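You operate a simulated robot arm through the tools that you are given. There is no shell and no other tool.

The job below is to be done with a simulated robot arm. You get a single attempt, and the scene is never put back.

Task
Close down the stand: mains off, arm over the cradle, guard down, both sliders at LOW.

The check looks at the end state, three seconds after you hand in, the way a careful person would. Anything else that was tipped, shoved, dropped, spilled or broken makes it a failure.

Robot
A 6-joint arm with a two-finger gripper, fixed in place. Base frame: the origin is on the floor under the middle of its stand, x ahead of it, y to its left, z up. Lengths are in m, angles in rad, forces in N, time in s.
It reaches about 1.572 m from its shoulder. Its first joint turns from -2.897 to 2.897 rad. Payload 2.45 kg.
Tool frame: the origin (TCP) lies between the finger pads and is the grasp point; the fingertips stand 0.02 m ahead of it; z points along the fingers, y is the line along which they close. The gripper opens to 0.14 m; its body begins 0.168 m behind the TCP.
Orientation is told as [roll, pitch, yaw] about the base's x, y, z axes, in that order, counted from this pose: with the fingers straight down and closing along the base's y, the tool's x points along the base's -x, its y along +y and its z along -z.

Tools
- The arm moves only by the tool arm_command. Its argument "series" is a list of rows, each an object of numbers (a shift or turn left out is 0, a gripper value left out holds the last): "tx", "ty", "tz": the shift along the tool's x, y, z in units of 20 mm (1.0 is 20 mm); "rx", "ry", "rz": the turn, a rotation vector about the tool's x, y, z in units of 4 degrees (1.0 is 4 degrees); "fingers": the opening, from 0 (shut) to 1 (fully open). In form: [{"tx": .., "ty": .., "tz": .., "rx": .., "ry": .., "rz": .., "fingers": ..}, ...]. A call has 1 to 20 rows; each row shifts and turns the commanded pose from where the row before left it, along the tool's axes as they then stand. A call with a number of a shift or a turn outside -1 to 1 is refused whole. Each row takes 0.2 s and may step no farther than 0.05 m and 0.15 rad from the row before; otherwise, or with a gripper value out of range, the whole call is refused. A pose out of reach is approached as far as the arm can. The call stops where the force on the tool passes 90 N (or 10 N more than at its start, if that is more) or the arm is blocked; 0.2 s more then pass. The fingers move at their own pace (about 0.045 m/s each) and stop on an object; they squeeze with about 27 N. The grip force told is the motor's: it shows also when the fingers shut on nothing. Time passes only in rows, and 0.2 s behind the last, so rows that do not move let the fingers close. The reply holds the time, the measured pose of the TCP, the force on the tool along the base axes, the opening and the grip force, in the units named above and with some noise, with the torque about the TCP (base axes, N m) and any sound that the robot's microphone picked up.
- Cameras (640 x 400 px; columns grow to the right, rows downward): "scene" is fixed at [0.0488, 0.6561, 1.737]; the picture's right is [-0.52, -0.86, 0.00], its down [-0.39, 0.24, -0.89] and it looks along [0.76, -0.46, -0.46] (base axes); focal length 337 px, centre (320, 200). "wrist" rides on the gripper at [0.078, 0.011, -0.209] in the tool frame; the picture's right is [-0.14, 0.99, 0.00], its down [-0.92, -0.13, -0.37] and it looks along [-0.36, -0.05, 0.93] (tool axes); focal length 280 px, centre (320, 200). There is no depth. A picture from a camera that has moved, and an enlarged one, comes with that camera's place and axes in the base frame and with its lens. The place of the scene camera against the robot may be out by one fixed shift of up to 0.012 m in any direction.
- get_image(camera): a new picture of that camera. The clock stands still meanwhile.
- inspect(camera, box): a new picture of the part [left, top, right, bottom] of that camera's present view, enlarged. The clock stands still meanwhile.
- job_done(): hands the job in; it is judged then, once.

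Nothing tells you positions but the pictures and the camera data. Unless the task says otherwise, let go and move clear before handing in.

The tools are called by a JSON object that holds its "fn" and its "kwargs". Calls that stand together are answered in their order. arm_command: Moves the arm, as the interface text tells. Its arguments: {"type":"object","properties":{"series":{"type":"array"}},"required":["series"]} The other tools are called the same way: get_image (camera) takes a picture; inspect (camera, box) takes an enlarged picture of a part of a camera's view; job_done () hands the job in.

At the start:

```text
clock: 0.0
tool_pos: [0.517, 0.2318, 1.437]
ee_rot: [0.001, -0.001, -0.001]
wrist_force: [-0.5, 1.1, -1.1]
moment: [-0.01, -0.01, -0.01]
gripper_width: 0.1401
gripper_force: 0.1
```

scene: 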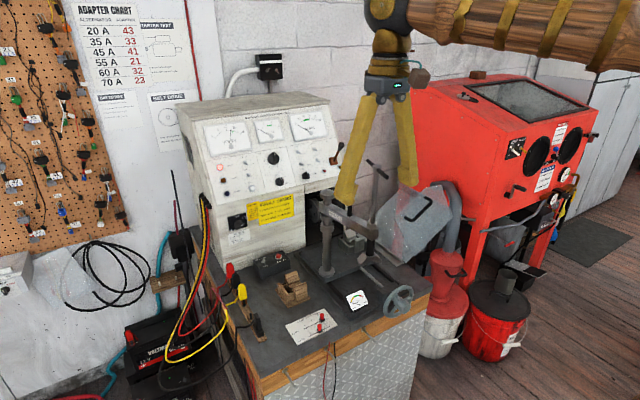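
wrist: 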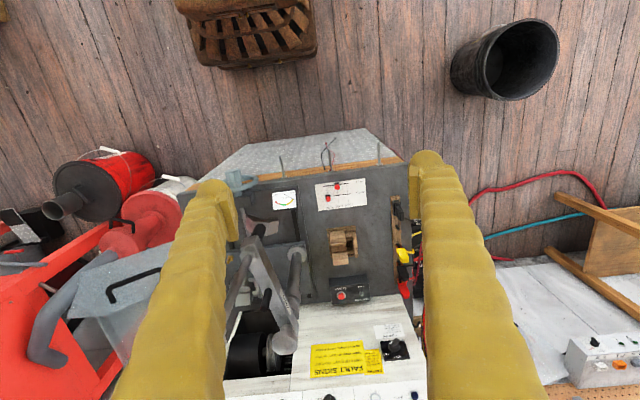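

I see an alternator test stand with a control cabinet, a post with a swinging arm, a transparent guard, a cradle and two red sliders on a plate. I'll look closer at each part before moving.

{"fn": "inspect", "kwargs": {"camera": "scene", "box": [180, 90, 350, 200]}}

{"fn": "inspect", "kwargs": {"camera": "scene", "box": [220, 180, 380, 280]}}

{"fn": "inspect", "kwargs": {"camera": "scene", "box": [260, 270, 420, 370]}}

{"fn": "inspect", "kwargs": {"camera": "scene", "box": [300, 140, 460, 240]}}

{"fn": "inspect", "kwargs": {"camera": "wrist", "box": [220, 150, 440, 290]}}

{"fn": "inspect", "kwargs": {"camera": "wrist", "box": [220, 260, 440, 400]}}

```text
3.64 times, centred on (265, 145) of scene
camera zoom: at [0.0488, 0.6561, 1.737], right [-0.52, -0.86, 0.0], down [-0.39, 0.24, -0.89], along [0.76, -0.46, -0.46], focal length 1226 px, centre (520, 400)
```

zoom: 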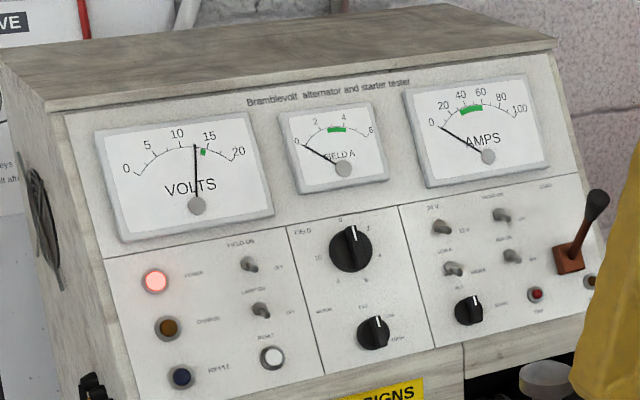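

```text
4.00 times, centred on (300, 230) of scene
camera zoom: at [0.0488, 0.6561, 1.737], right [-0.52, -0.86, 0.0], down [-0.39, 0.24, -0.89], along [0.76, -0.46, -0.46], focal length 1349 px, centre (400, 80)
```

zoom: 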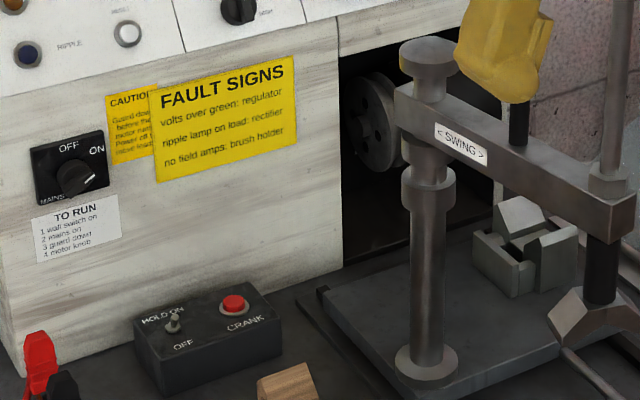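

```text
4.00 times, centred on (340, 320) of scene
camera zoom: at [0.0488, 0.6561, 1.737], right [-0.52, -0.86, 0.0], down [-0.39, 0.24, -0.89], along [0.76, -0.46, -0.46], focal length 1349 px, centre (240, -280)
```

zoom: 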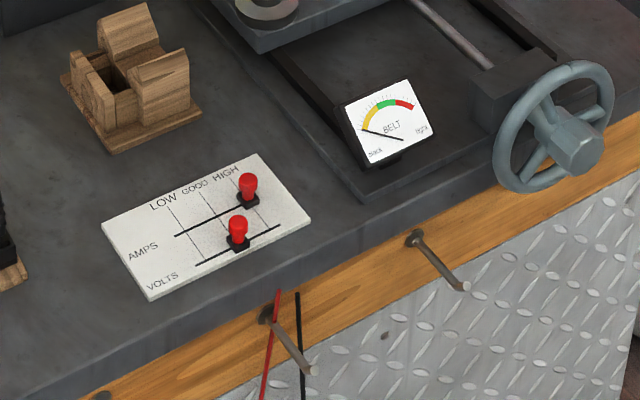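

```text
4.00 times, centred on (380, 190) of scene
camera zoom: at [0.0488, 0.6561, 1.737], right [-0.52, -0.86, 0.0], down [-0.39, 0.24, -0.89], along [0.76, -0.46, -0.46], focal length 1349 px, centre (80, 240)
```

zoom: 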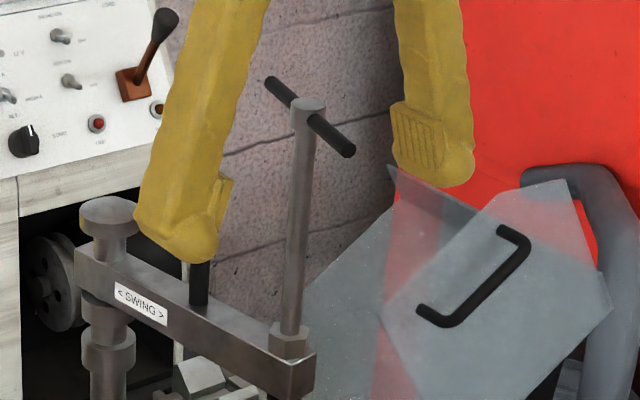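

```text
2.86 times, centred on (330, 220) of wrist
camera zoom: at [0.4371, 0.2426, 1.6457], right [0.14, 0.99, 0.0], down [0.92, -0.13, 0.37], along [0.37, -0.05, -0.93], focal length 801 px, centre (291, 143)
```

zoom: 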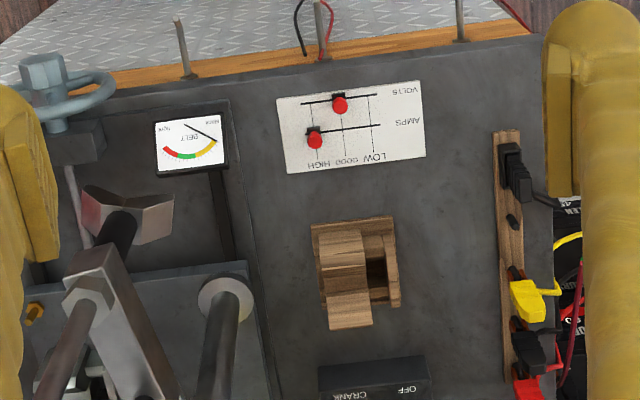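

```text
2.86 times, centred on (330, 330) of wrist
camera zoom: at [0.4371, 0.2426, 1.6457], right [0.14, 0.99, 0.0], down [0.92, -0.13, 0.37], along [0.37, -0.05, -0.93], focal length 801 px, centre (291, -171)
```

zoom: 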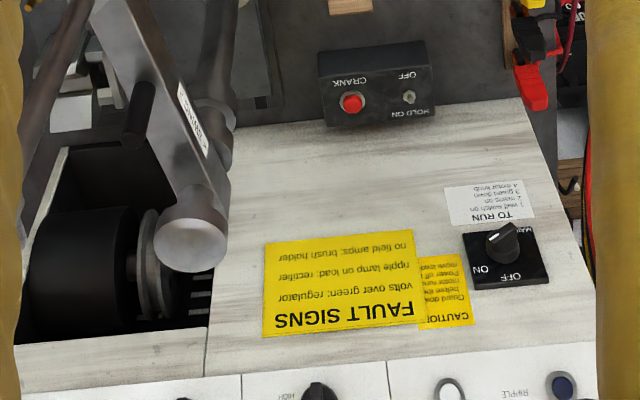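

The mains knob points at ON and both sliders are away from LOW. The swing arm is off the grey V-block and the clear guard is tilted back. I'll zoom further to read the labels and understand the guard hinge.

{"fn": "inspect", "kwargs": {"camera": "scene", "box": [220, 195, 300, 245]}}

{"fn": "inspect", "kwargs": {"camera": "wrist", "box": [355, 315, 425, 365]}}

{"fn": "inspect", "kwargs": {"camera": "scene", "box": [360, 160, 500, 280]}}

{"fn": "inspect", "kwargs": {"camera": "scene", "box": [310, 180, 410, 300]}}

{"fn": "inspect", "kwargs": {"camera": "wrist", "box": [30, 200, 320, 400]}}

{"fn": "inspect", "kwargs": {"camera": "scene", "box": [275, 300, 355, 350]}}

```text
8.00 times, centred on (260, 220) of scene
camera zoom: at [0.0488, 0.6561, 1.737], right [-0.52, -0.86, 0.0], down [-0.39, 0.24, -0.89], along [0.76, -0.46, -0.46], focal length 2698 px, centre (800, 40)
```

zoom: 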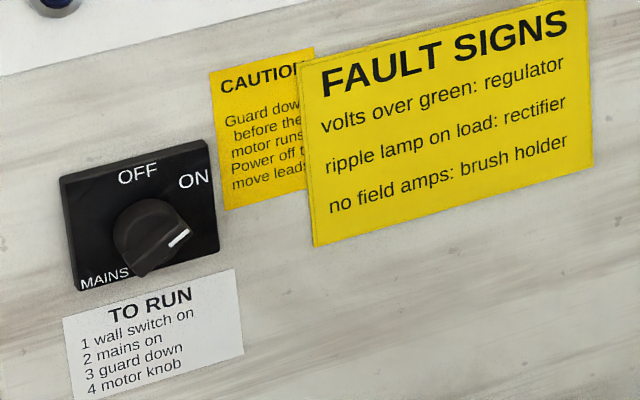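

```text
8.00 times, centred on (390, 340) of wrist
camera zoom: at [0.4371, 0.2426, 1.6457], right [0.14, 0.99, 0.0], down [0.92, -0.13, 0.37], along [0.37, -0.05, -0.93], focal length 2243 px, centre (-240, -920)
```

zoom: 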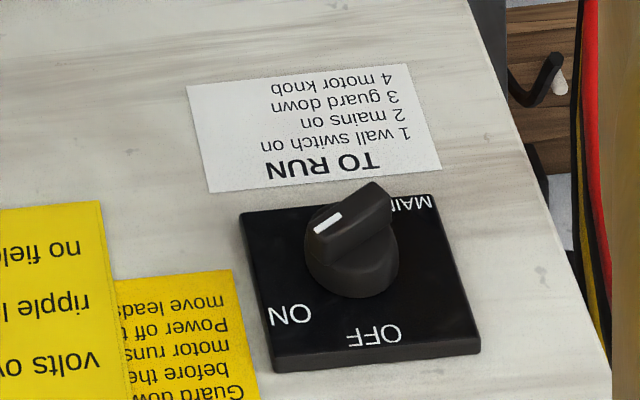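

```text
3.33 times, centred on (430, 220) of scene
camera zoom: at [0.0488, 0.6561, 1.737], right [-0.52, -0.86, 0.0], down [-0.39, 0.24, -0.89], along [0.76, -0.46, -0.46], focal length 1124 px, centre (-47, 133)
```

zoom: 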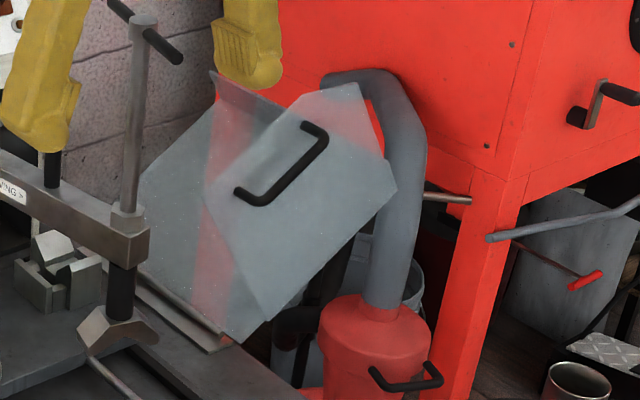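

```text
3.33 times, centred on (360, 240) of scene
camera zoom: at [0.0488, 0.6561, 1.737], right [-0.52, -0.86, 0.0], down [-0.39, 0.24, -0.89], along [0.76, -0.46, -0.46], focal length 1124 px, centre (187, 67)
```

zoom: 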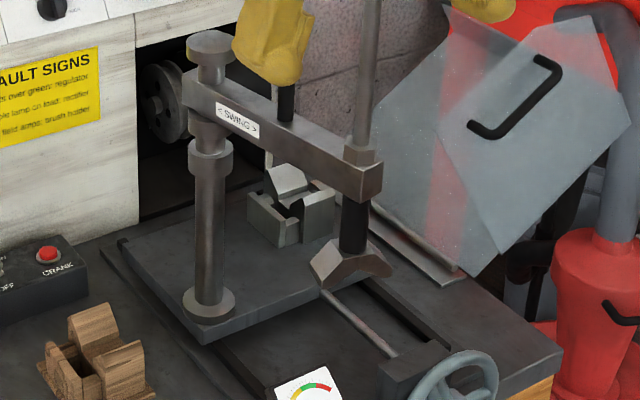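

```text
2.00 times, centred on (175, 300) of wrist
camera zoom: at [0.4371, 0.2426, 1.6457], right [0.14, 0.99, 0.0], down [0.92, -0.13, 0.37], along [0.37, -0.05, -0.93], focal length 561 px, centre (610, 0)
```

zoom: 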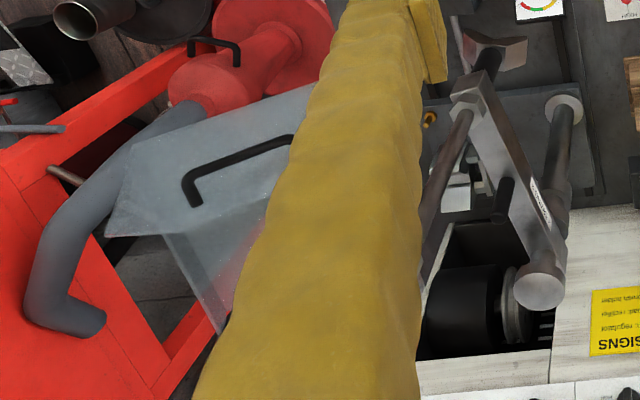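

```text
8.00 times, centred on (315, 325) of scene
camera zoom: at [0.0488, 0.6561, 1.737], right [-0.52, -0.86, 0.0], down [-0.39, 0.24, -0.89], along [0.76, -0.46, -0.46], focal length 2698 px, centre (360, -800)
```

zoom: 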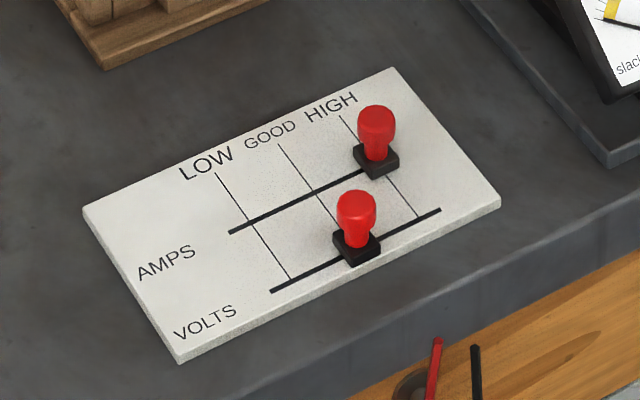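

Rough triangulation puts the mains knob near (1.14, 0.36, 1.06) and the post near (0.92, 0.10). The swing arm tip is near (0.73, 0.06, 1.17), the V-block near (1.04, -0.1, 0.88) and the sliders near (0.75, 0.22, 0.85). I'll raise the hand and shift right for a second wrist viewpoint.

{"fn": "arm_command", "kwargs": {"series": [{"tz": -1}, {"tz": -1}, {"tz": -1}, {"tz": -1}, {"tz": -1}, {"tz": -1}, {"ty": -1}, {"ty": -1}, {"ty": -1}, {"ty": -1}, {"ty": -1}, {"ty": -1}, {"ty": -1}, {"ty": -1}, {"ty": -1}, {"ty": -1}]}}

{"fn": "get_image", "kwargs": {"camera": "wrist"}}

{"fn": "get_image", "kwargs": {"camera": "scene"}}

```text
clock: 3.4
tool_pos: [0.5174, 0.0311, 1.554]
ee_rot: [0.0, -0.003, 0.0]
wrist_force: [0.1, 0.6, 0.1]
moment: [0.01, 0.0, 0.01]
gripper_width: 0.1399
gripper_force: 0.1
```

```text
taken
camera wrist: at [0.4379, 0.0425, 1.7641], right [0.14, 0.99, 0.0], down [0.92, -0.13, 0.37], along [0.37, -0.05, -0.93], focal length 280 px, centre (320, 200)
```

wrist: 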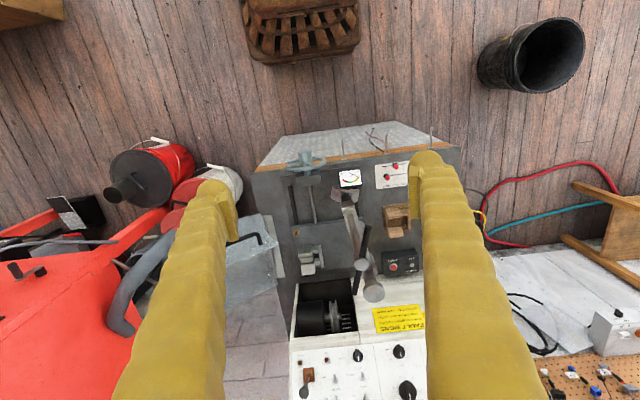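

```text
taken
```

scene: 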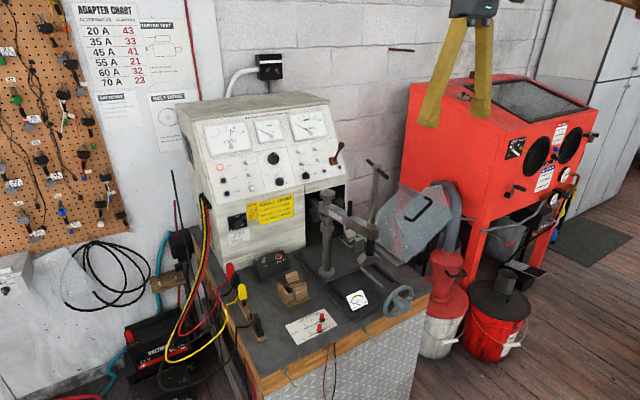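

From here I see the belt opening, V-block, swing arm and guard. I'll enlarge this view, then shift further right to look at the guard.

{"fn": "inspect", "kwargs": {"camera": "wrist", "box": [220, 140, 440, 280]}}

{"fn": "inspect", "kwargs": {"camera": "wrist", "box": [220, 260, 440, 400]}}

{"fn": "inspect", "kwargs": {"camera": "scene", "box": [300, 140, 500, 310]}}

{"fn": "arm_command", "kwargs": {"series": [{"ty": -1}, {"ty": -1}, {"ty": -1}, {"ty": -1}, {"ty": -1}, {"ty": -1}, {"ty": -1}, {"ty": -1}, {"ty": -1}, {"ty": -1}]}}

{"fn": "get_image", "kwargs": {"camera": "wrist"}}

{"fn": "inspect", "kwargs": {"camera": "wrist", "box": [240, 150, 440, 290]}}

```text
2.86 times, centred on (330, 210) of wrist
camera zoom: at [0.4379, 0.0425, 1.7641], right [0.14, 0.99, 0.0], down [0.92, -0.13, 0.37], along [0.37, -0.05, -0.93], focal length 801 px, centre (291, 171)
```

zoom: 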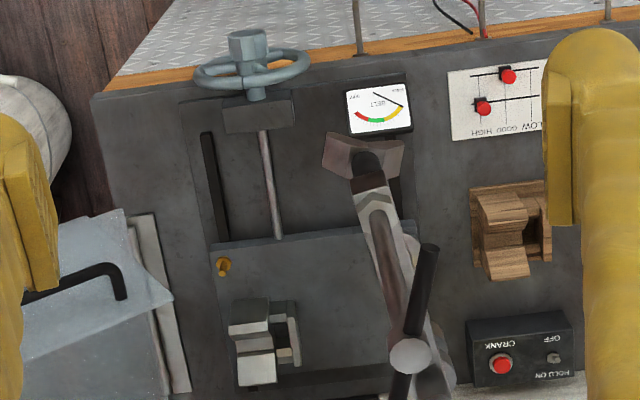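

```text
2.86 times, centred on (330, 330) of wrist
camera zoom: at [0.4379, 0.0425, 1.7641], right [0.14, 0.99, 0.0], down [0.92, -0.13, 0.37], along [0.37, -0.05, -0.93], focal length 801 px, centre (291, -171)
```

zoom: 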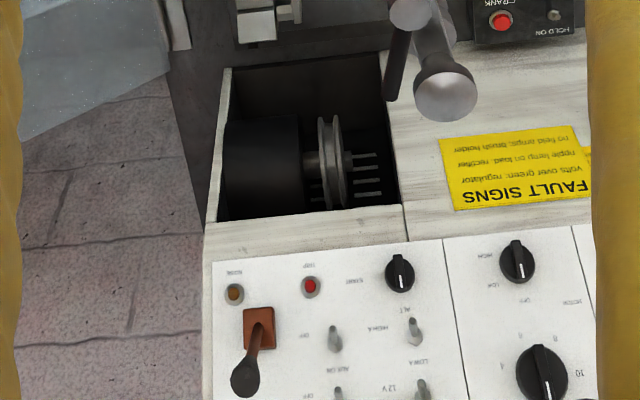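

```text
2.35 times, centred on (400, 225) of scene
camera zoom: at [0.0488, 0.6561, 1.737], right [-0.52, -0.86, 0.0], down [-0.39, 0.24, -0.89], along [0.76, -0.46, -0.46], focal length 793 px, centre (132, 141)
```

zoom: 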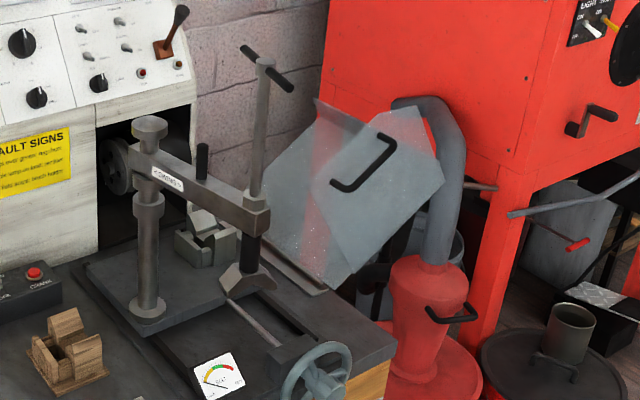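

```text
clock: 5.6
tool_pos: [0.5169, -0.1664, 1.5557]
ee_rot: [0.001, -0.002, 0.002]
wrist_force: [-0.4, -0.2, 0.7]
moment: [0.01, 0.0, 0.02]
gripper_width: 0.1401
gripper_force: 0.0
```

```text
taken
camera wrist: at [0.4371, -0.1563, 1.765], right [0.14, 0.99, 0.0], down [0.92, -0.13, 0.37], along [0.37, -0.05, -0.93], focal length 280 px, centre (320, 200)
```

wrist: 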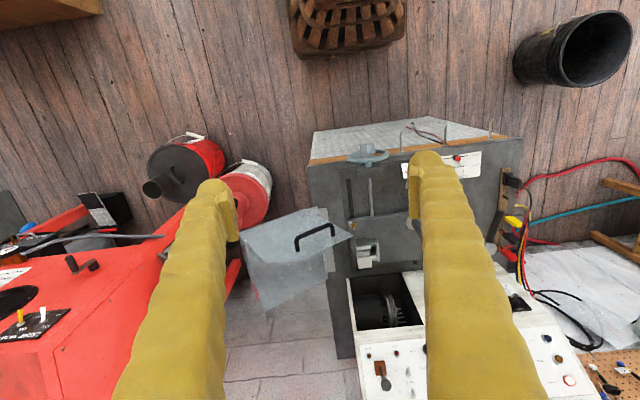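

```text
2.86 times, centred on (340, 220) of wrist
camera zoom: at [0.4371, -0.1563, 1.765], right [0.14, 0.99, 0.0], down [0.92, -0.13, 0.37], along [0.37, -0.05, -0.93], focal length 801 px, centre (263, 143)
```

zoom: 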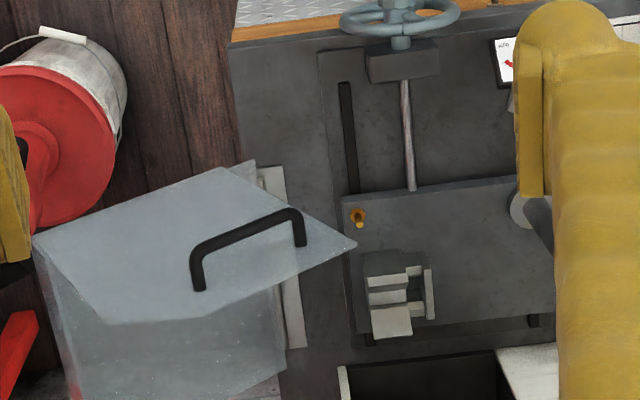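

The guard is hinged on a strip along x at the bench's right edge (y≈-0.20, x 0.83–1.09). Its handle feet are near (0.80,-0.17,1.10) and (0.80,-0.27,1.16). I'll zoom in on it to get its shape.

{"fn": "inspect", "kwargs": {"camera": "wrist", "box": [235, 195, 365, 325]}}

{"fn": "inspect", "kwargs": {"camera": "scene", "box": [370, 170, 460, 270]}}

{"fn": "inspect", "kwargs": {"camera": "wrist", "box": [340, 170, 420, 330]}}

```text
3.08 times, centred on (300, 260) of wrist
camera zoom: at [0.4371, -0.1563, 1.765], right [0.14, 0.99, 0.0], down [0.92, -0.13, 0.37], along [0.37, -0.05, -0.93], focal length 863 px, centre (382, 15)
```

zoom: 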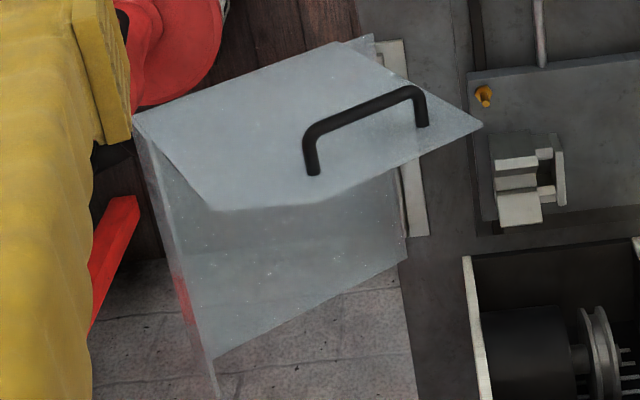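

```text
4.00 times, centred on (415, 220) of scene
camera zoom: at [0.0488, 0.6561, 1.737], right [-0.52, -0.86, 0.0], down [-0.39, 0.24, -0.89], along [0.76, -0.46, -0.46], focal length 1349 px, centre (-60, 120)
```

zoom: 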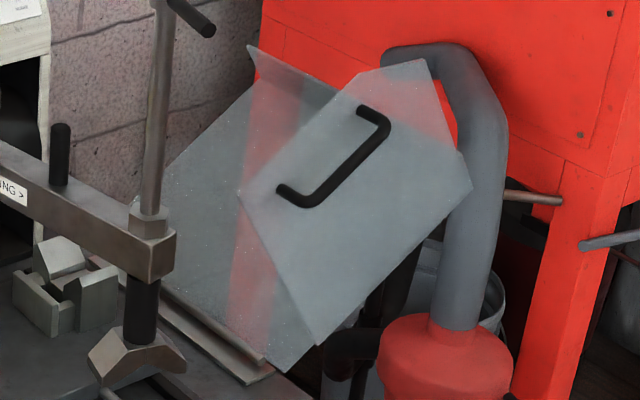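

```text
2.50 times, centred on (380, 250) of wrist
camera zoom: at [0.4371, -0.1563, 1.765], right [0.14, 0.99, 0.0], down [0.92, -0.13, 0.37], along [0.37, -0.05, -0.93], focal length 701 px, centre (170, 75)
```

zoom: 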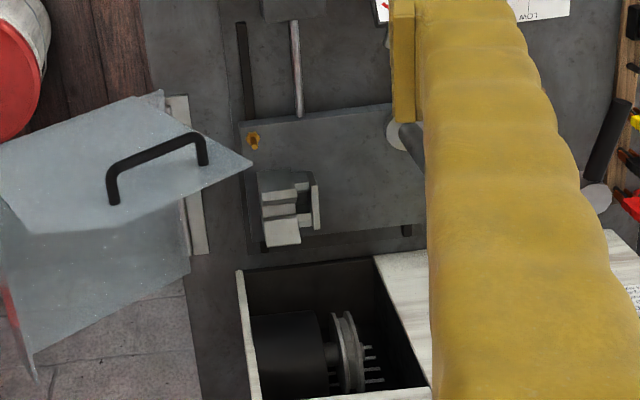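

The cradle is the grey V-block near (0.99,-0.07), at the arm's own swing radius of about 0.19 m. The guard is a side plate plus a front plate hinged along x, so it should close without hitting the arm once that is swung. Mains comes first: I'll move over to y≈0.36, narrow the fingers and pitch the tool forward to look at the knob.

{"fn": "arm_command", "kwargs": {"series": [{"ty": 1, "fingers": 0.45}, {"ty": 1}, {"ty": 1}, {"ty": 1}, {"ty": 1}, {"ty": 1}, {"ty": 1}, {"ty": 1}, {"ty": 1}, {"ty": 1}, {"ty": 1}, {"ty": 1}, {"ty": 1}, {"ty": 1}, {"ty": 1}, {"ty": 1}, {"ty": 1}, {"ty": 1}, {"ty": 1}, {"ty": 1}]}}

{"fn": "arm_command", "kwargs": {"series": [{"ty": 1}, {"ty": 1}, {"ty": 1}, {"ty": 1}, {"ty": 1}, {"ty": 1, "tx": -1}, {"tx": -1}, {"tx": -1}, {"tx": -1}, {"tx": -1}, {"tx": -1}, {"tx": -1}, {"tx": -1}, {"tx": -1}, {"tx": -1}]}}

{"fn": "get_image", "kwargs": {"camera": "scene"}}

{"fn": "get_image", "kwargs": {"camera": "wrist"}}

```text
clock: 9.8
tool_pos: [0.5151, 0.2322, 1.5559]
ee_rot: [-0.001, -0.001, 0.001]
wrist_force: [0.2, 0.4, -0.9]
moment: [-0.03, 0.0, -0.01]
gripper_width: 0.0629
gripper_force: 0.2
```

```text
clock: 13.0
tool_pos: [0.7106, 0.347, 1.5334]
ee_rot: [0.005, -0.008, -0.001]
wrist_force: [-0.5, 0.4, -0.2]
moment: [0.03, -0.01, 0.02]
gripper_width: 0.0633
gripper_force: 0.1
out of reach, approached as far as the arm can: row 12, 13, 14, 15
```

```text
taken
```

scene: 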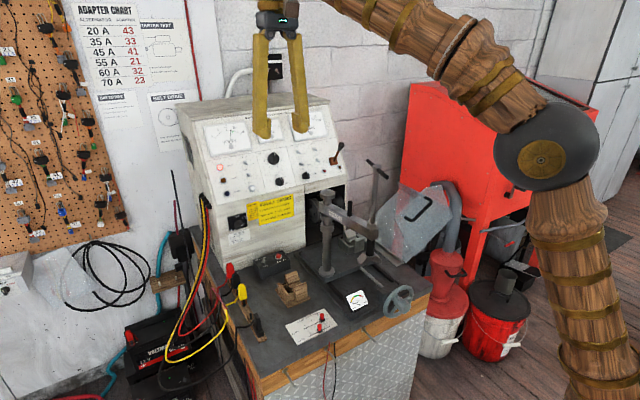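

```text
taken
camera wrist: at [0.63, 0.3576, 1.7429], right [0.14, 0.99, 0.0], down [0.92, -0.13, 0.38], along [0.37, -0.05, -0.93], focal length 280 px, centre (320, 200)
```

wrist: 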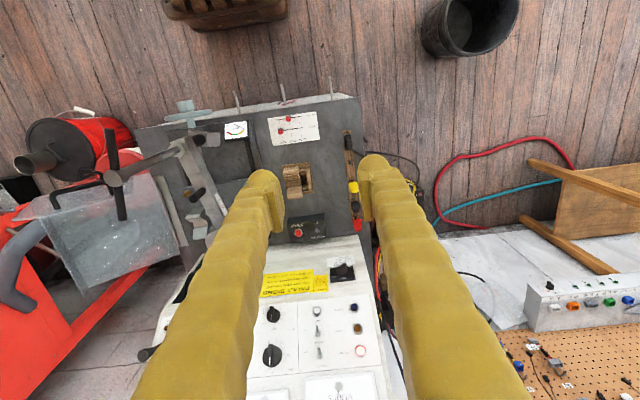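

The arm was at its reach limit here with the tool pointing down. I'll pitch the tool forward in place, which brings the wrist back and lower.

{"fn": "arm_command", "kwargs": {"series": [{"ry": -1}, {"ry": -1}, {"ry": -1}, {"ry": -1}, {"ry": -1}, {"ry": -1}, {"ry": -1}, {"ry": -1}, {"ry": -1}, {"ry": -1}, {"ry": -1}]}}

{"fn": "get_image", "kwargs": {"camera": "scene"}}

```text
clock: 15.4
tool_pos: [0.709, 0.348, 1.5345]
ee_rot: [0.0, -0.769, 0.002]
wrist_force: [-0.5, 0.3, -0.6]
moment: [-0.01, 0.04, -0.02]
gripper_width: 0.0631
gripper_force: 0.1
```

```text
taken
```

scene: 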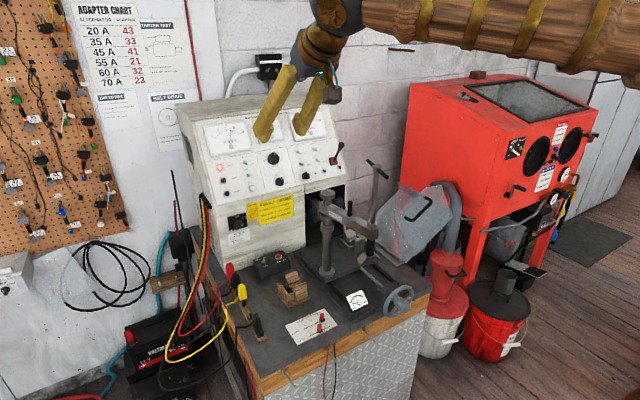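

Pitching works well. I'll finish to horizontal and then look.

{"fn": "arm_command", "kwargs": {"series": [{"ry": -1}, {"ry": -1}, {"ry": -1}, {"ry": -1}, {"ry": -1}, {"ry": -1}, {"ry": -1}, {"ry": -1}, {"ry": -1}, {"ry": -1}, {"ry": -1}, {"ry": -0.5}]}}

{"fn": "get_image", "kwargs": {"camera": "scene"}}

{"fn": "get_image", "kwargs": {"camera": "wrist"}}

```text
clock: 18.0
tool_pos: [0.7081, 0.3467, 1.5329]
ee_rot: [-2.83, -1.569, 2.828]
wrist_force: [-0.1, -0.3, -0.3]
moment: [0.0, -0.01, -0.02]
gripper_width: 0.0628
gripper_force: 0.0
```

```text
taken
```

scene: 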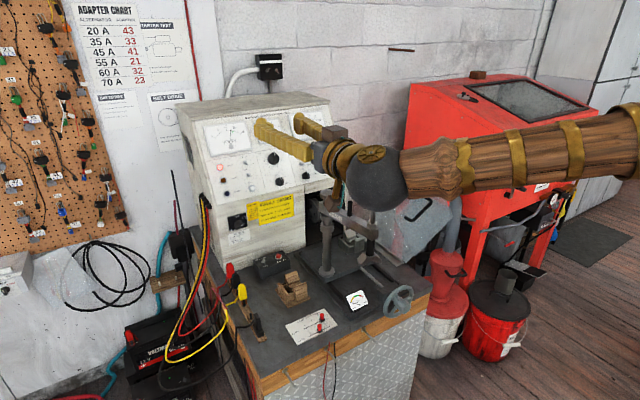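

```text
taken
camera wrist: at [0.498, 0.3582, 1.4553], right [0.0, 0.99, 0.14], down [-0.37, -0.13, 0.92], along [0.93, -0.05, 0.37], focal length 280 px, centre (320, 200)
```

wrist: 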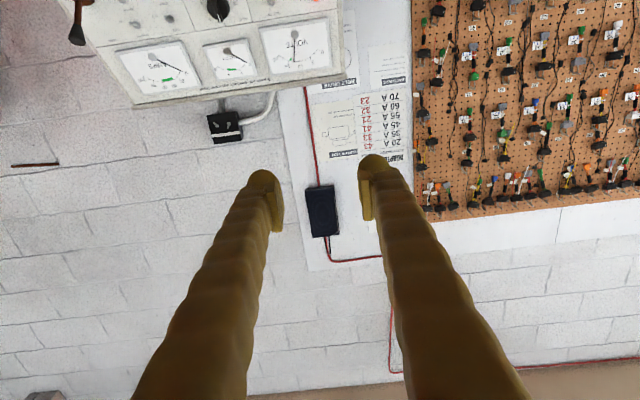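

The tool now points straight at the cabinet wall. I'll lower along tool x (base down) towards mains knob height.

{"fn": "arm_command", "kwargs": {"series": [{"tx": 1}, {"tx": 1}, {"tx": 1}, {"tx": 1}, {"tx": 1}, {"tx": 1}, {"tx": 1}, {"tx": 1}, {"tx": 1}, {"tx": 1}, {"tx": 1}, {"tx": 1}, {"tx": 1}, {"tx": 1}, {"tx": 1}, {"tx": 1}, {"tx": 1}, {"tx": 1}, {"tx": 1}, {"tx": 1}]}}

{"fn": "get_image", "kwargs": {"camera": "scene"}}

{"fn": "get_image", "kwargs": {"camera": "wrist"}}

```text
clock: 22.2
tool_pos: [0.7081, 0.3472, 1.1351]
ee_rot: [-2.91, -1.568, 2.909]
wrist_force: [-0.6, 0.7, -0.5]
moment: [0.01, 0.01, 0.01]
gripper_width: 0.063
gripper_force: 0.0
```

```text
taken
```

scene: 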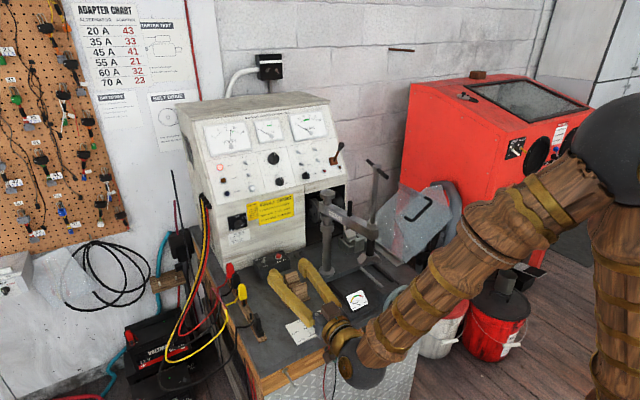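

```text
taken
camera wrist: at [0.4982, 0.3585, 1.0565], right [0.0, 0.99, 0.14], down [-0.37, -0.13, 0.92], along [0.93, -0.05, 0.37], focal length 280 px, centre (320, 200)
```

wrist: 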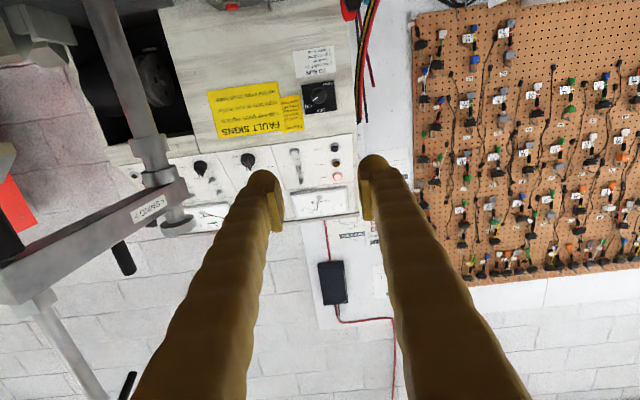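

The mains plate is in view. I'll zoom in on it and on the wires to its left before going closer.

{"fn": "inspect", "kwargs": {"camera": "wrist", "box": [270, 30, 390, 130]}}

{"fn": "inspect", "kwargs": {"camera": "scene", "box": [160, 180, 320, 300]}}

```text
4.00 times, centred on (330, 80) of wrist
camera zoom: at [0.4982, 0.3585, 1.0565], right [0.0, 0.99, 0.14], down [-0.37, -0.13, 0.92], along [0.93, -0.05, 0.37], focal length 1122 px, centre (280, 680)
```

zoom: 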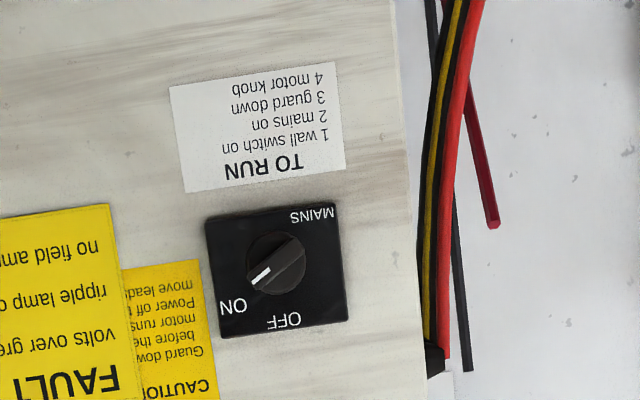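

```text
3.33 times, centred on (240, 240) of scene
camera zoom: at [0.0488, 0.6561, 1.737], right [-0.52, -0.86, 0.0], down [-0.39, 0.24, -0.89], along [0.76, -0.46, -0.46], focal length 1124 px, centre (587, 67)
```

zoom: 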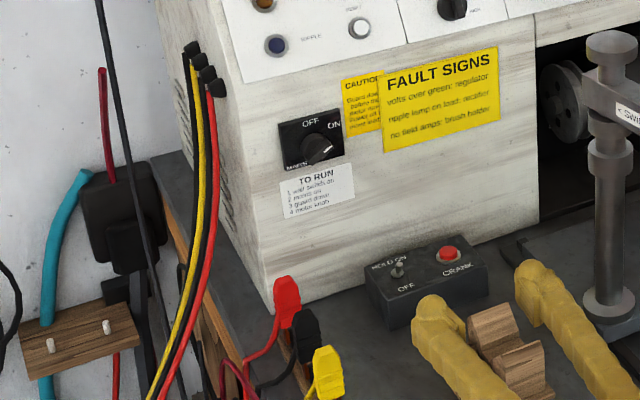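

The pointer sits about 53° clockwise of OFF, which is at the top. The plate centre is near (1.137, 0.355, 1.074). I'll move forward, centre on it, and roll the tool +53° so the fingers match the knob bar.

{"fn": "arm_command", "kwargs": {"series": [{"tx": 1, "ty": 0.4}, {"tx": 1}, {"tx": 1}, {"tz": 1}, {"tz": 1}, {"tz": 1}, {"tz": 1}, {"tz": 1}, {"tz": 1}, {"tz": 1}, {"tz": 1}, {"tz": 1}, {"tz": 1}]}}

{"fn": "get_image", "kwargs": {"camera": "wrist"}}

{"fn": "get_image", "kwargs": {"camera": "scene"}}

```text
clock: 25.0
tool_pos: [0.9096, 0.3547, 1.0725]
ee_rot: [-3.052, -1.571, 3.051]
wrist_force: [0.5, -0.2, 0.0]
moment: [0.0, 0.02, -0.02]
gripper_width: 0.0629
gripper_force: 0.0
```

```text
taken
camera wrist: at [0.6995, 0.3656, 0.9958], right [0.0, 0.99, 0.14], down [-0.37, -0.13, 0.92], along [0.93, -0.05, 0.37], focal length 280 px, centre (320, 200)
```

wrist: 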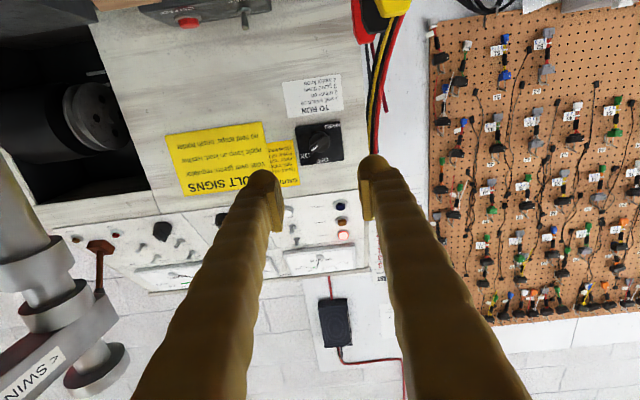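

```text
taken
```

scene: 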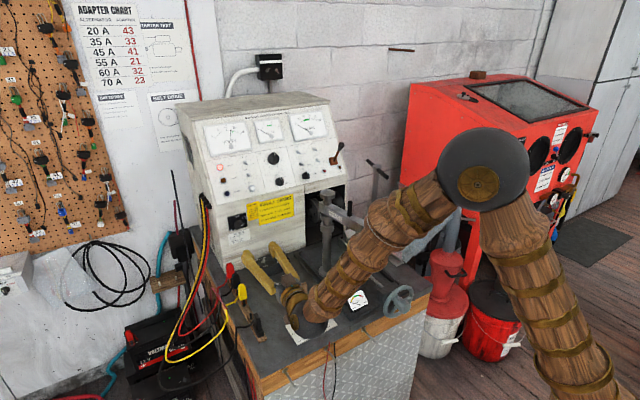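

Clear of everything; the swing arm is well to the right of the forearm. Zooming in on the knob for an accurate pointer angle.

{"fn": "inspect", "kwargs": {"camera": "wrist", "box": [270, 100, 370, 190]}}

```text
4.44 times, centred on (320, 145) of wrist
camera zoom: at [0.6995, 0.3656, 0.9958], right [0.0, 0.99, 0.14], down [-0.37, -0.13, 0.92], along [0.93, -0.05, 0.37], focal length 1246 px, centre (320, 444)
```

zoom: 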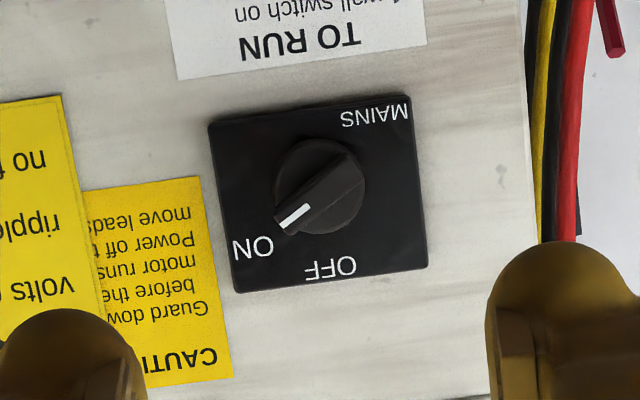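

The bar is about 56° clockwise of OFF, with the knob axis near y=0.356, z=1.067. Rolling the tool and centring on it.

{"fn": "arm_command", "kwargs": {"series": [{"tx": 0.28, "ty": 0.06}, {"rz": 1}, {"rz": 1}, {"rz": 1}, {"rz": 1}, {"rz": 1}, {"rz": 1}, {"rz": 1}, {"rz": 1}, {"rz": 1}, {"rz": 1}, {"rz": 1}, {"rz": 1}, {"rz": 1}, {"rz": 1}]}}

{"fn": "get_image", "kwargs": {"camera": "wrist"}}

{"fn": "get_image", "kwargs": {"camera": "scene"}}

```text
clock: 28.2
tool_pos: [0.9251, 0.4179, 1.1561]
ee_rot: [1.4, -1.122, -1.506]
wrist_force: [-0.9, 0.6, 0.1]
moment: [0.01, -0.03, -0.01]
gripper_width: 0.0629
gripper_force: 0.1
out of reach, approached as far as the arm can: row 4, 5, 6, 7, 8, 9, 10, 11, 12, 13, 14, 15
```

```text
taken
camera wrist: at [0.7161, 0.4811, 1.1062], right [0.12, 0.83, 0.55], down [-0.35, -0.48, 0.8], along [0.93, -0.29, 0.24], focal length 280 px, centre (320, 200)
```

wrist: 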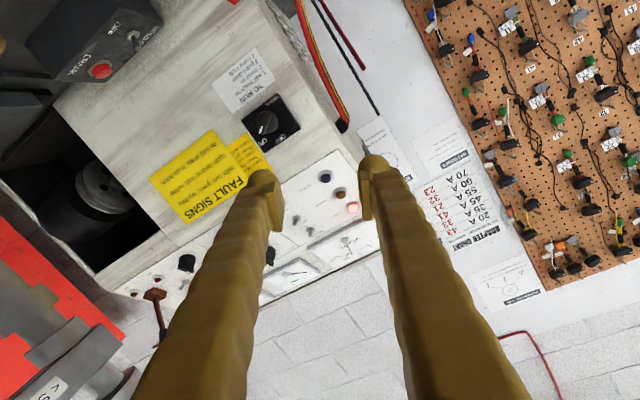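

```text
taken
```

scene: 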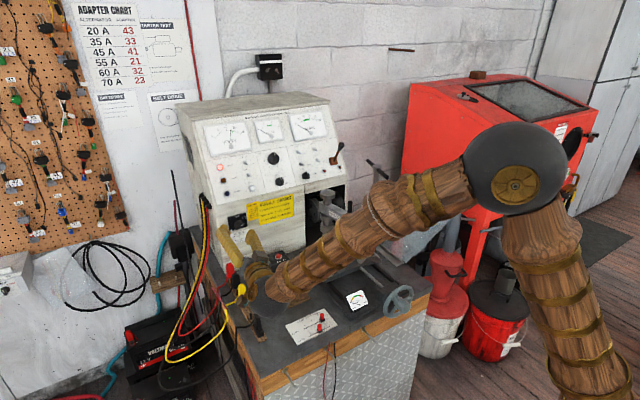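

The wrist reached a joint limit on the positive roll and the pose drifted, but nothing was touched. I'll roll back the other way and square the tool up again.

{"fn": "arm_command", "kwargs": {"series": [{"rz": -1}, {"rz": -1}, {"rz": -1}, {"rz": -1}, {"rz": -1}, {"rz": -1}, {"rz": -0.4}, {"ry": -1, "rx": -0.33}, {"rx": -1}]}}

{"fn": "inspect", "kwargs": {"camera": "wrist", "box": [200, 60, 440, 210]}}

```text
clock: 30.2
tool_pos: [0.9245, 0.4179, 1.1562]
ee_rot: [-0.248, -1.567, 0.251]
wrist_force: [-0.3, -0.5, -0.5]
moment: [0.01, 0.0, -0.04]
gripper_width: 0.0629
gripper_force: 0.0
```

```text
2.67 times, centred on (320, 135) of wrist
camera zoom: at [0.7145, 0.4288, 1.0787], right [0.0, 0.99, 0.14], down [-0.36, -0.13, 0.92], along [0.93, -0.05, 0.36], focal length 748 px, centre (320, 373)
```

zoom: 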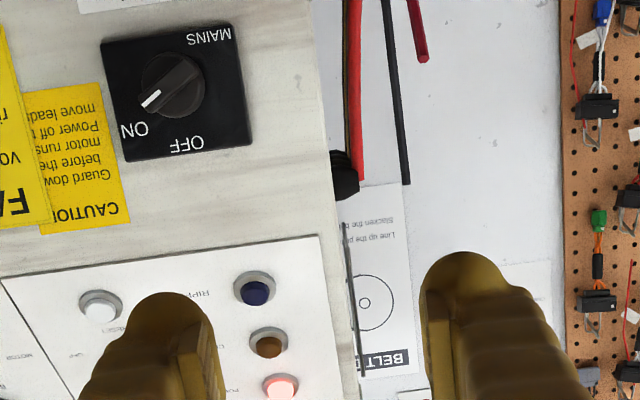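

Squared up again. Now I'll move to the knob axis and roll the other way, −124° in total, which grips the bar equally well.

{"fn": "arm_command", "kwargs": {"series": [{"tx": 1, "ty": -1}, {"tx": 1, "ty": -1}, {"tx": 1, "ty": -1}, {"tx": 1, "ty": -0.1}, {"tx": 0.45}, {"rz": -1}, {"rz": -1}, {"rz": -1}, {"rz": -1}, {"rz": -1}, {"rz": -1}, {"rz": -1}, {"rz": -1}]}}

{"fn": "get_image", "kwargs": {"camera": "wrist"}}

```text
clock: 33.0
tool_pos: [0.9245, 0.356, 1.0662]
ee_rot: [-1.562, -1.01, 1.567]
wrist_force: [0.4, 0.1, 0.0]
moment: [-0.01, -0.02, -0.04]
gripper_width: 0.0629
gripper_force: 0.0
```

```text
taken
camera wrist: at [0.7146, 0.3233, 0.9958], right [0.0, 0.91, -0.41], down [-0.37, 0.38, 0.85], along [0.93, 0.15, 0.33], focal length 280 px, centre (320, 200)
```

wrist: 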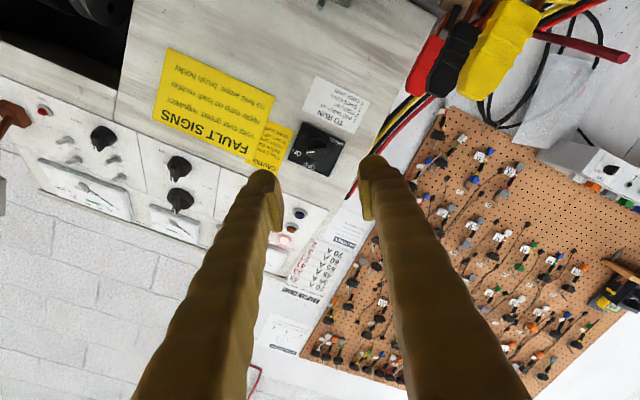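

The negative roll works. Continuing to −124°.

{"fn": "arm_command", "kwargs": {"series": [{"rz": -1}, {"rz": -1}, {"rz": -1}, {"rz": -1}, {"rz": -1}, {"rz": -1}, {"rz": -1}, {"rz": -1}, {"rz": -1}, {"rz": -1}, {"rz": -1}, {"rz": -1}]}}

{"fn": "arm_command", "kwargs": {"series": [{"rz": -1}, {"rz": -1}, {"rz": -1}, {"rz": -1}, {"rz": -1}, {"rz": -1}, {"rz": -1}, {"rz": -1}, {"rz": -1}, {"rz": -1}, {"rz": -1}]}}

{"fn": "get_image", "kwargs": {"camera": "wrist"}}

{"fn": "get_image", "kwargs": {"camera": "scene"}}

```text
clock: 35.6
tool_pos: [0.9248, 0.3573, 1.0664]
ee_rot: [-1.565, -0.172, 1.572]
wrist_force: [0.4, 0.3, -0.7]
moment: [0.0, -0.01, 0.03]
gripper_width: 0.0628
gripper_force: 0.0
```

```text
clock: 38.0
tool_pos: [0.9257, 0.3573, 1.0664]
ee_rot: [-1.567, 0.595, 1.576]
wrist_force: [-0.1, 0.2, -0.2]
moment: [0.02, 0.0, 0.01]
gripper_width: 0.0627
gripper_force: 0.1
```

```text
taken
camera wrist: at [0.7153, 0.2854, 1.1028], right [0.0, -0.44, -0.9], down [-0.37, 0.83, -0.41], along [0.93, 0.33, -0.17], focal length 280 px, centre (320, 200)
```

wrist: 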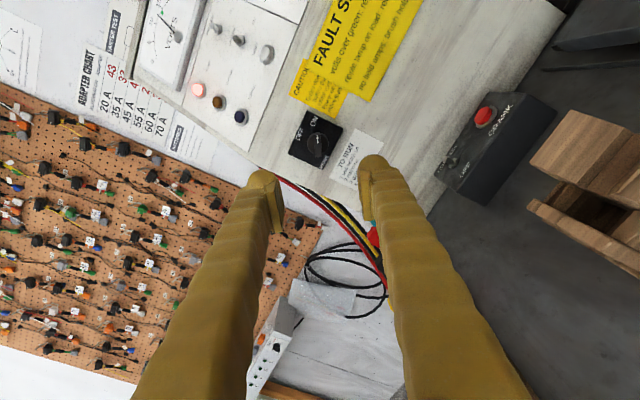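

```text
taken
```

scene: 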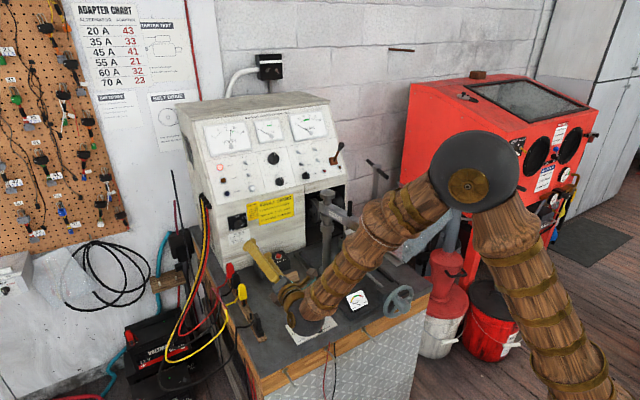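

The tool is rolled to −124°. Zooming in to check the bar aligns with the fingers.

{"fn": "inspect", "kwargs": {"camera": "wrist", "box": [270, 90, 370, 180]}}

```text
4.44 times, centred on (320, 135) of wrist
camera zoom: at [0.7153, 0.2854, 1.1028], right [0.0, -0.44, -0.9], down [-0.37, 0.83, -0.41], along [0.93, 0.33, -0.17], focal length 1246 px, centre (320, 489)
```

zoom: 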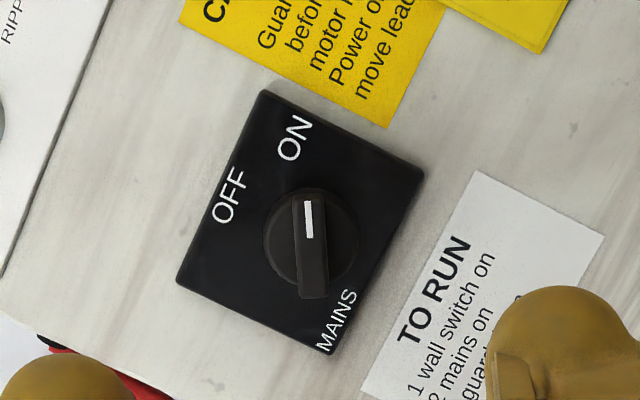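

The bar is about 60° from OFF, so I'll add +4.6° of roll. Two views put the knob centre at y≈0.355, z≈1.070 with its front at x≈1.12. Approaching to x≈1.085 and then checking.

{"fn": "arm_command", "kwargs": {"series": [{"rz": 1, "tx": 0.2, "ty": -0.08}, {"rz": 0.12}, {"tz": 1}, {"tz": 1}, {"tz": 1}, {"tz": 1}, {"tz": 1}, {"tz": 1}, {"tz": 1}, {"tz": 0.9}]}}

{"fn": "get_image", "kwargs": {"camera": "wrist"}}

{"fn": "inspect", "kwargs": {"camera": "scene", "box": [200, 180, 320, 280]}}

```text
clock: 40.2
tool_pos: [1.083, 0.3557, 1.0687]
ee_rot: [-1.565, 0.515, 1.577]
wrist_force: [0.2, -0.3, -1.1]
moment: [0.0, 0.02, -0.06]
gripper_width: 0.0632
gripper_force: 0.1
```

```text
taken
camera wrist: at [0.8729, 0.2814, 1.0999], right [0.0, -0.37, -0.93], down [-0.37, 0.86, -0.34], along [0.93, 0.34, -0.14], focal length 280 px, centre (320, 200)
```

wrist: 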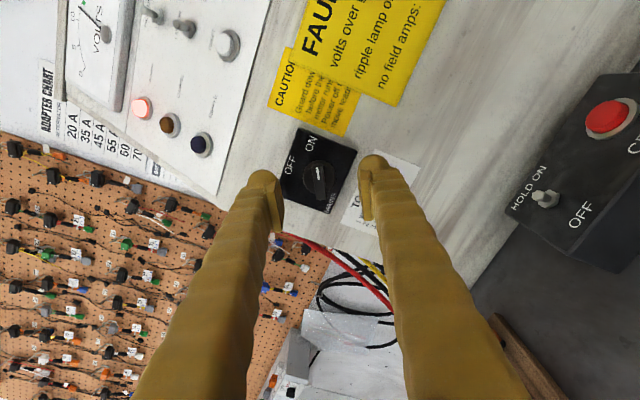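

```text
4.00 times, centred on (260, 230) of scene
camera zoom: at [0.0488, 0.6561, 1.737], right [-0.52, -0.86, 0.0], down [-0.39, 0.24, -0.89], along [0.76, -0.46, -0.46], focal length 1349 px, centre (560, 80)
```

zoom: 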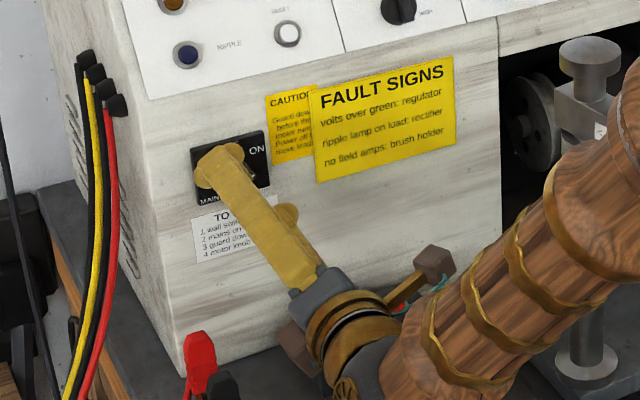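

The knob sits between the fingers. Zooming in to check lateral alignment and depth.

{"fn": "inspect", "kwargs": {"camera": "wrist", "box": [260, 120, 380, 220]}}

```text
4.00 times, centred on (320, 170) of wrist
camera zoom: at [0.8729, 0.2814, 1.0999], right [0.0, -0.37, -0.93], down [-0.37, 0.86, -0.34], along [0.93, 0.34, -0.14], focal length 1122 px, centre (320, 320)
```

zoom: 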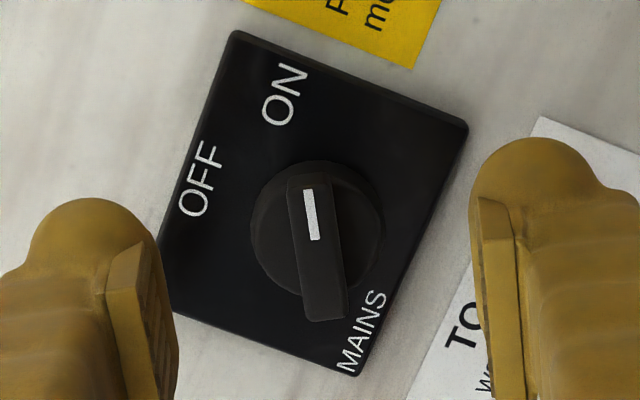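

The bar is centred between the pads and aligned, with its front at x≈1.116. I'll move in 24 mm and close.

{"fn": "arm_command", "kwargs": {"series": [{"tz": 0.6}, {"tz": 0.6}, {"fingers": 0}, {}, {}, {}, {}, {}]}}

{"fn": "inspect", "kwargs": {"camera": "wrist", "box": [260, 120, 380, 220]}}

```text
clock: 41.6
tool_pos: [1.1007, 0.3574, 1.0679]
ee_rot: [-1.561, 0.518, 1.579]
wrist_force: [-113.7, -9.5, 6.3]
moment: [0.02, -0.32, -0.46]
gripper_width: 0.0117
gripper_force: 26.8
stopped in row 6: the force on the tool passed its limit at 98 N (the readings are from after the stop); the commanded pose is now the measured one
```

```text
4.00 times, centred on (320, 170) of wrist
camera zoom: at [0.8912, 0.2832, 1.1001], right [-0.01, -0.37, -0.93], down [-0.38, 0.86, -0.34], along [0.93, 0.35, -0.14], focal length 1122 px, centre (320, 320)
```

zoom: 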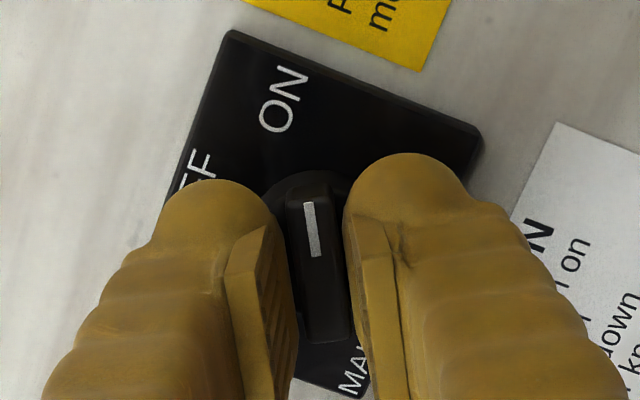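

The fingers have closed on the bar (12 mm) but the tips are pressing hard on the knob's disc. I'll back off a few millimetres to relieve that.

{"fn": "arm_command", "kwargs": {"series": [{"tz": -0.2}, {}]}}

{"fn": "inspect", "kwargs": {"camera": "wrist", "box": [260, 120, 380, 220]}}

```text
clock: 42.2
tool_pos: [1.1001, 0.3579, 1.068]
ee_rot: [-1.564, 0.515, 1.577]
wrist_force: [-17.2, 14.6, 1.5]
moment: [-0.07, -0.18, 0.23]
gripper_width: 0.0093
gripper_force: 36.5
```

```text
4.00 times, centred on (320, 170) of wrist
camera zoom: at [0.8913, 0.2832, 1.0993], right [0.0, -0.37, -0.93], down [-0.37, 0.86, -0.34], along [0.93, 0.35, -0.14], focal length 1122 px, centre (320, 320)
```

zoom: 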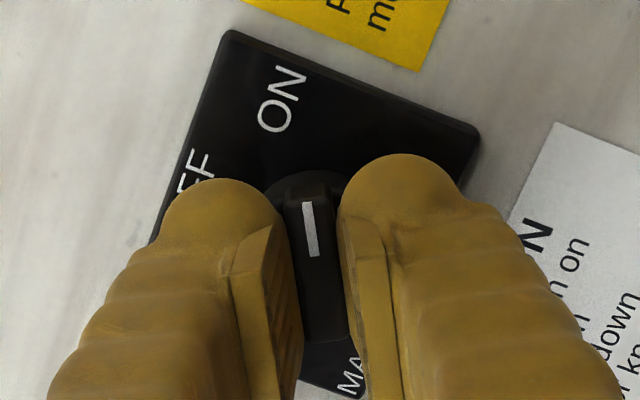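

The grip is good at 9 mm with only light force. Now turning the knob counter-clockwise towards OFF, first 20° as a check.

{"fn": "arm_command", "kwargs": {"series": [{"rz": -1}, {"rz": -1}, {"rz": -1}, {"rz": -1}, {"rz": -1}]}}

{"fn": "inspect", "kwargs": {"camera": "wrist", "box": [260, 120, 380, 220]}}

```text
clock: 43.4
tool_pos: [1.1, 0.3566, 1.0681]
ee_rot: [-1.559, 0.869, 1.582]
wrist_force: [12.7, 14.0, -2.1]
moment: [-0.02, -0.03, 0.12]
gripper_width: 0.0091
gripper_force: 36.8
```

```text
4.00 times, centred on (320, 170) of wrist
camera zoom: at [0.891, 0.297, 1.1223], right [0.0, -0.67, -0.75], down [-0.38, 0.69, -0.62], along [0.93, 0.28, -0.25], focal length 1122 px, centre (320, 320)
```

zoom: 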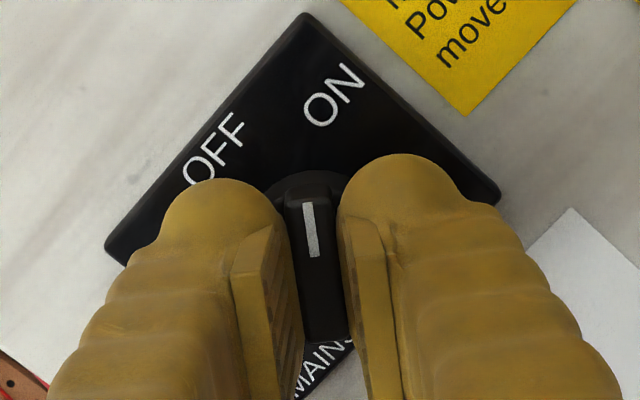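

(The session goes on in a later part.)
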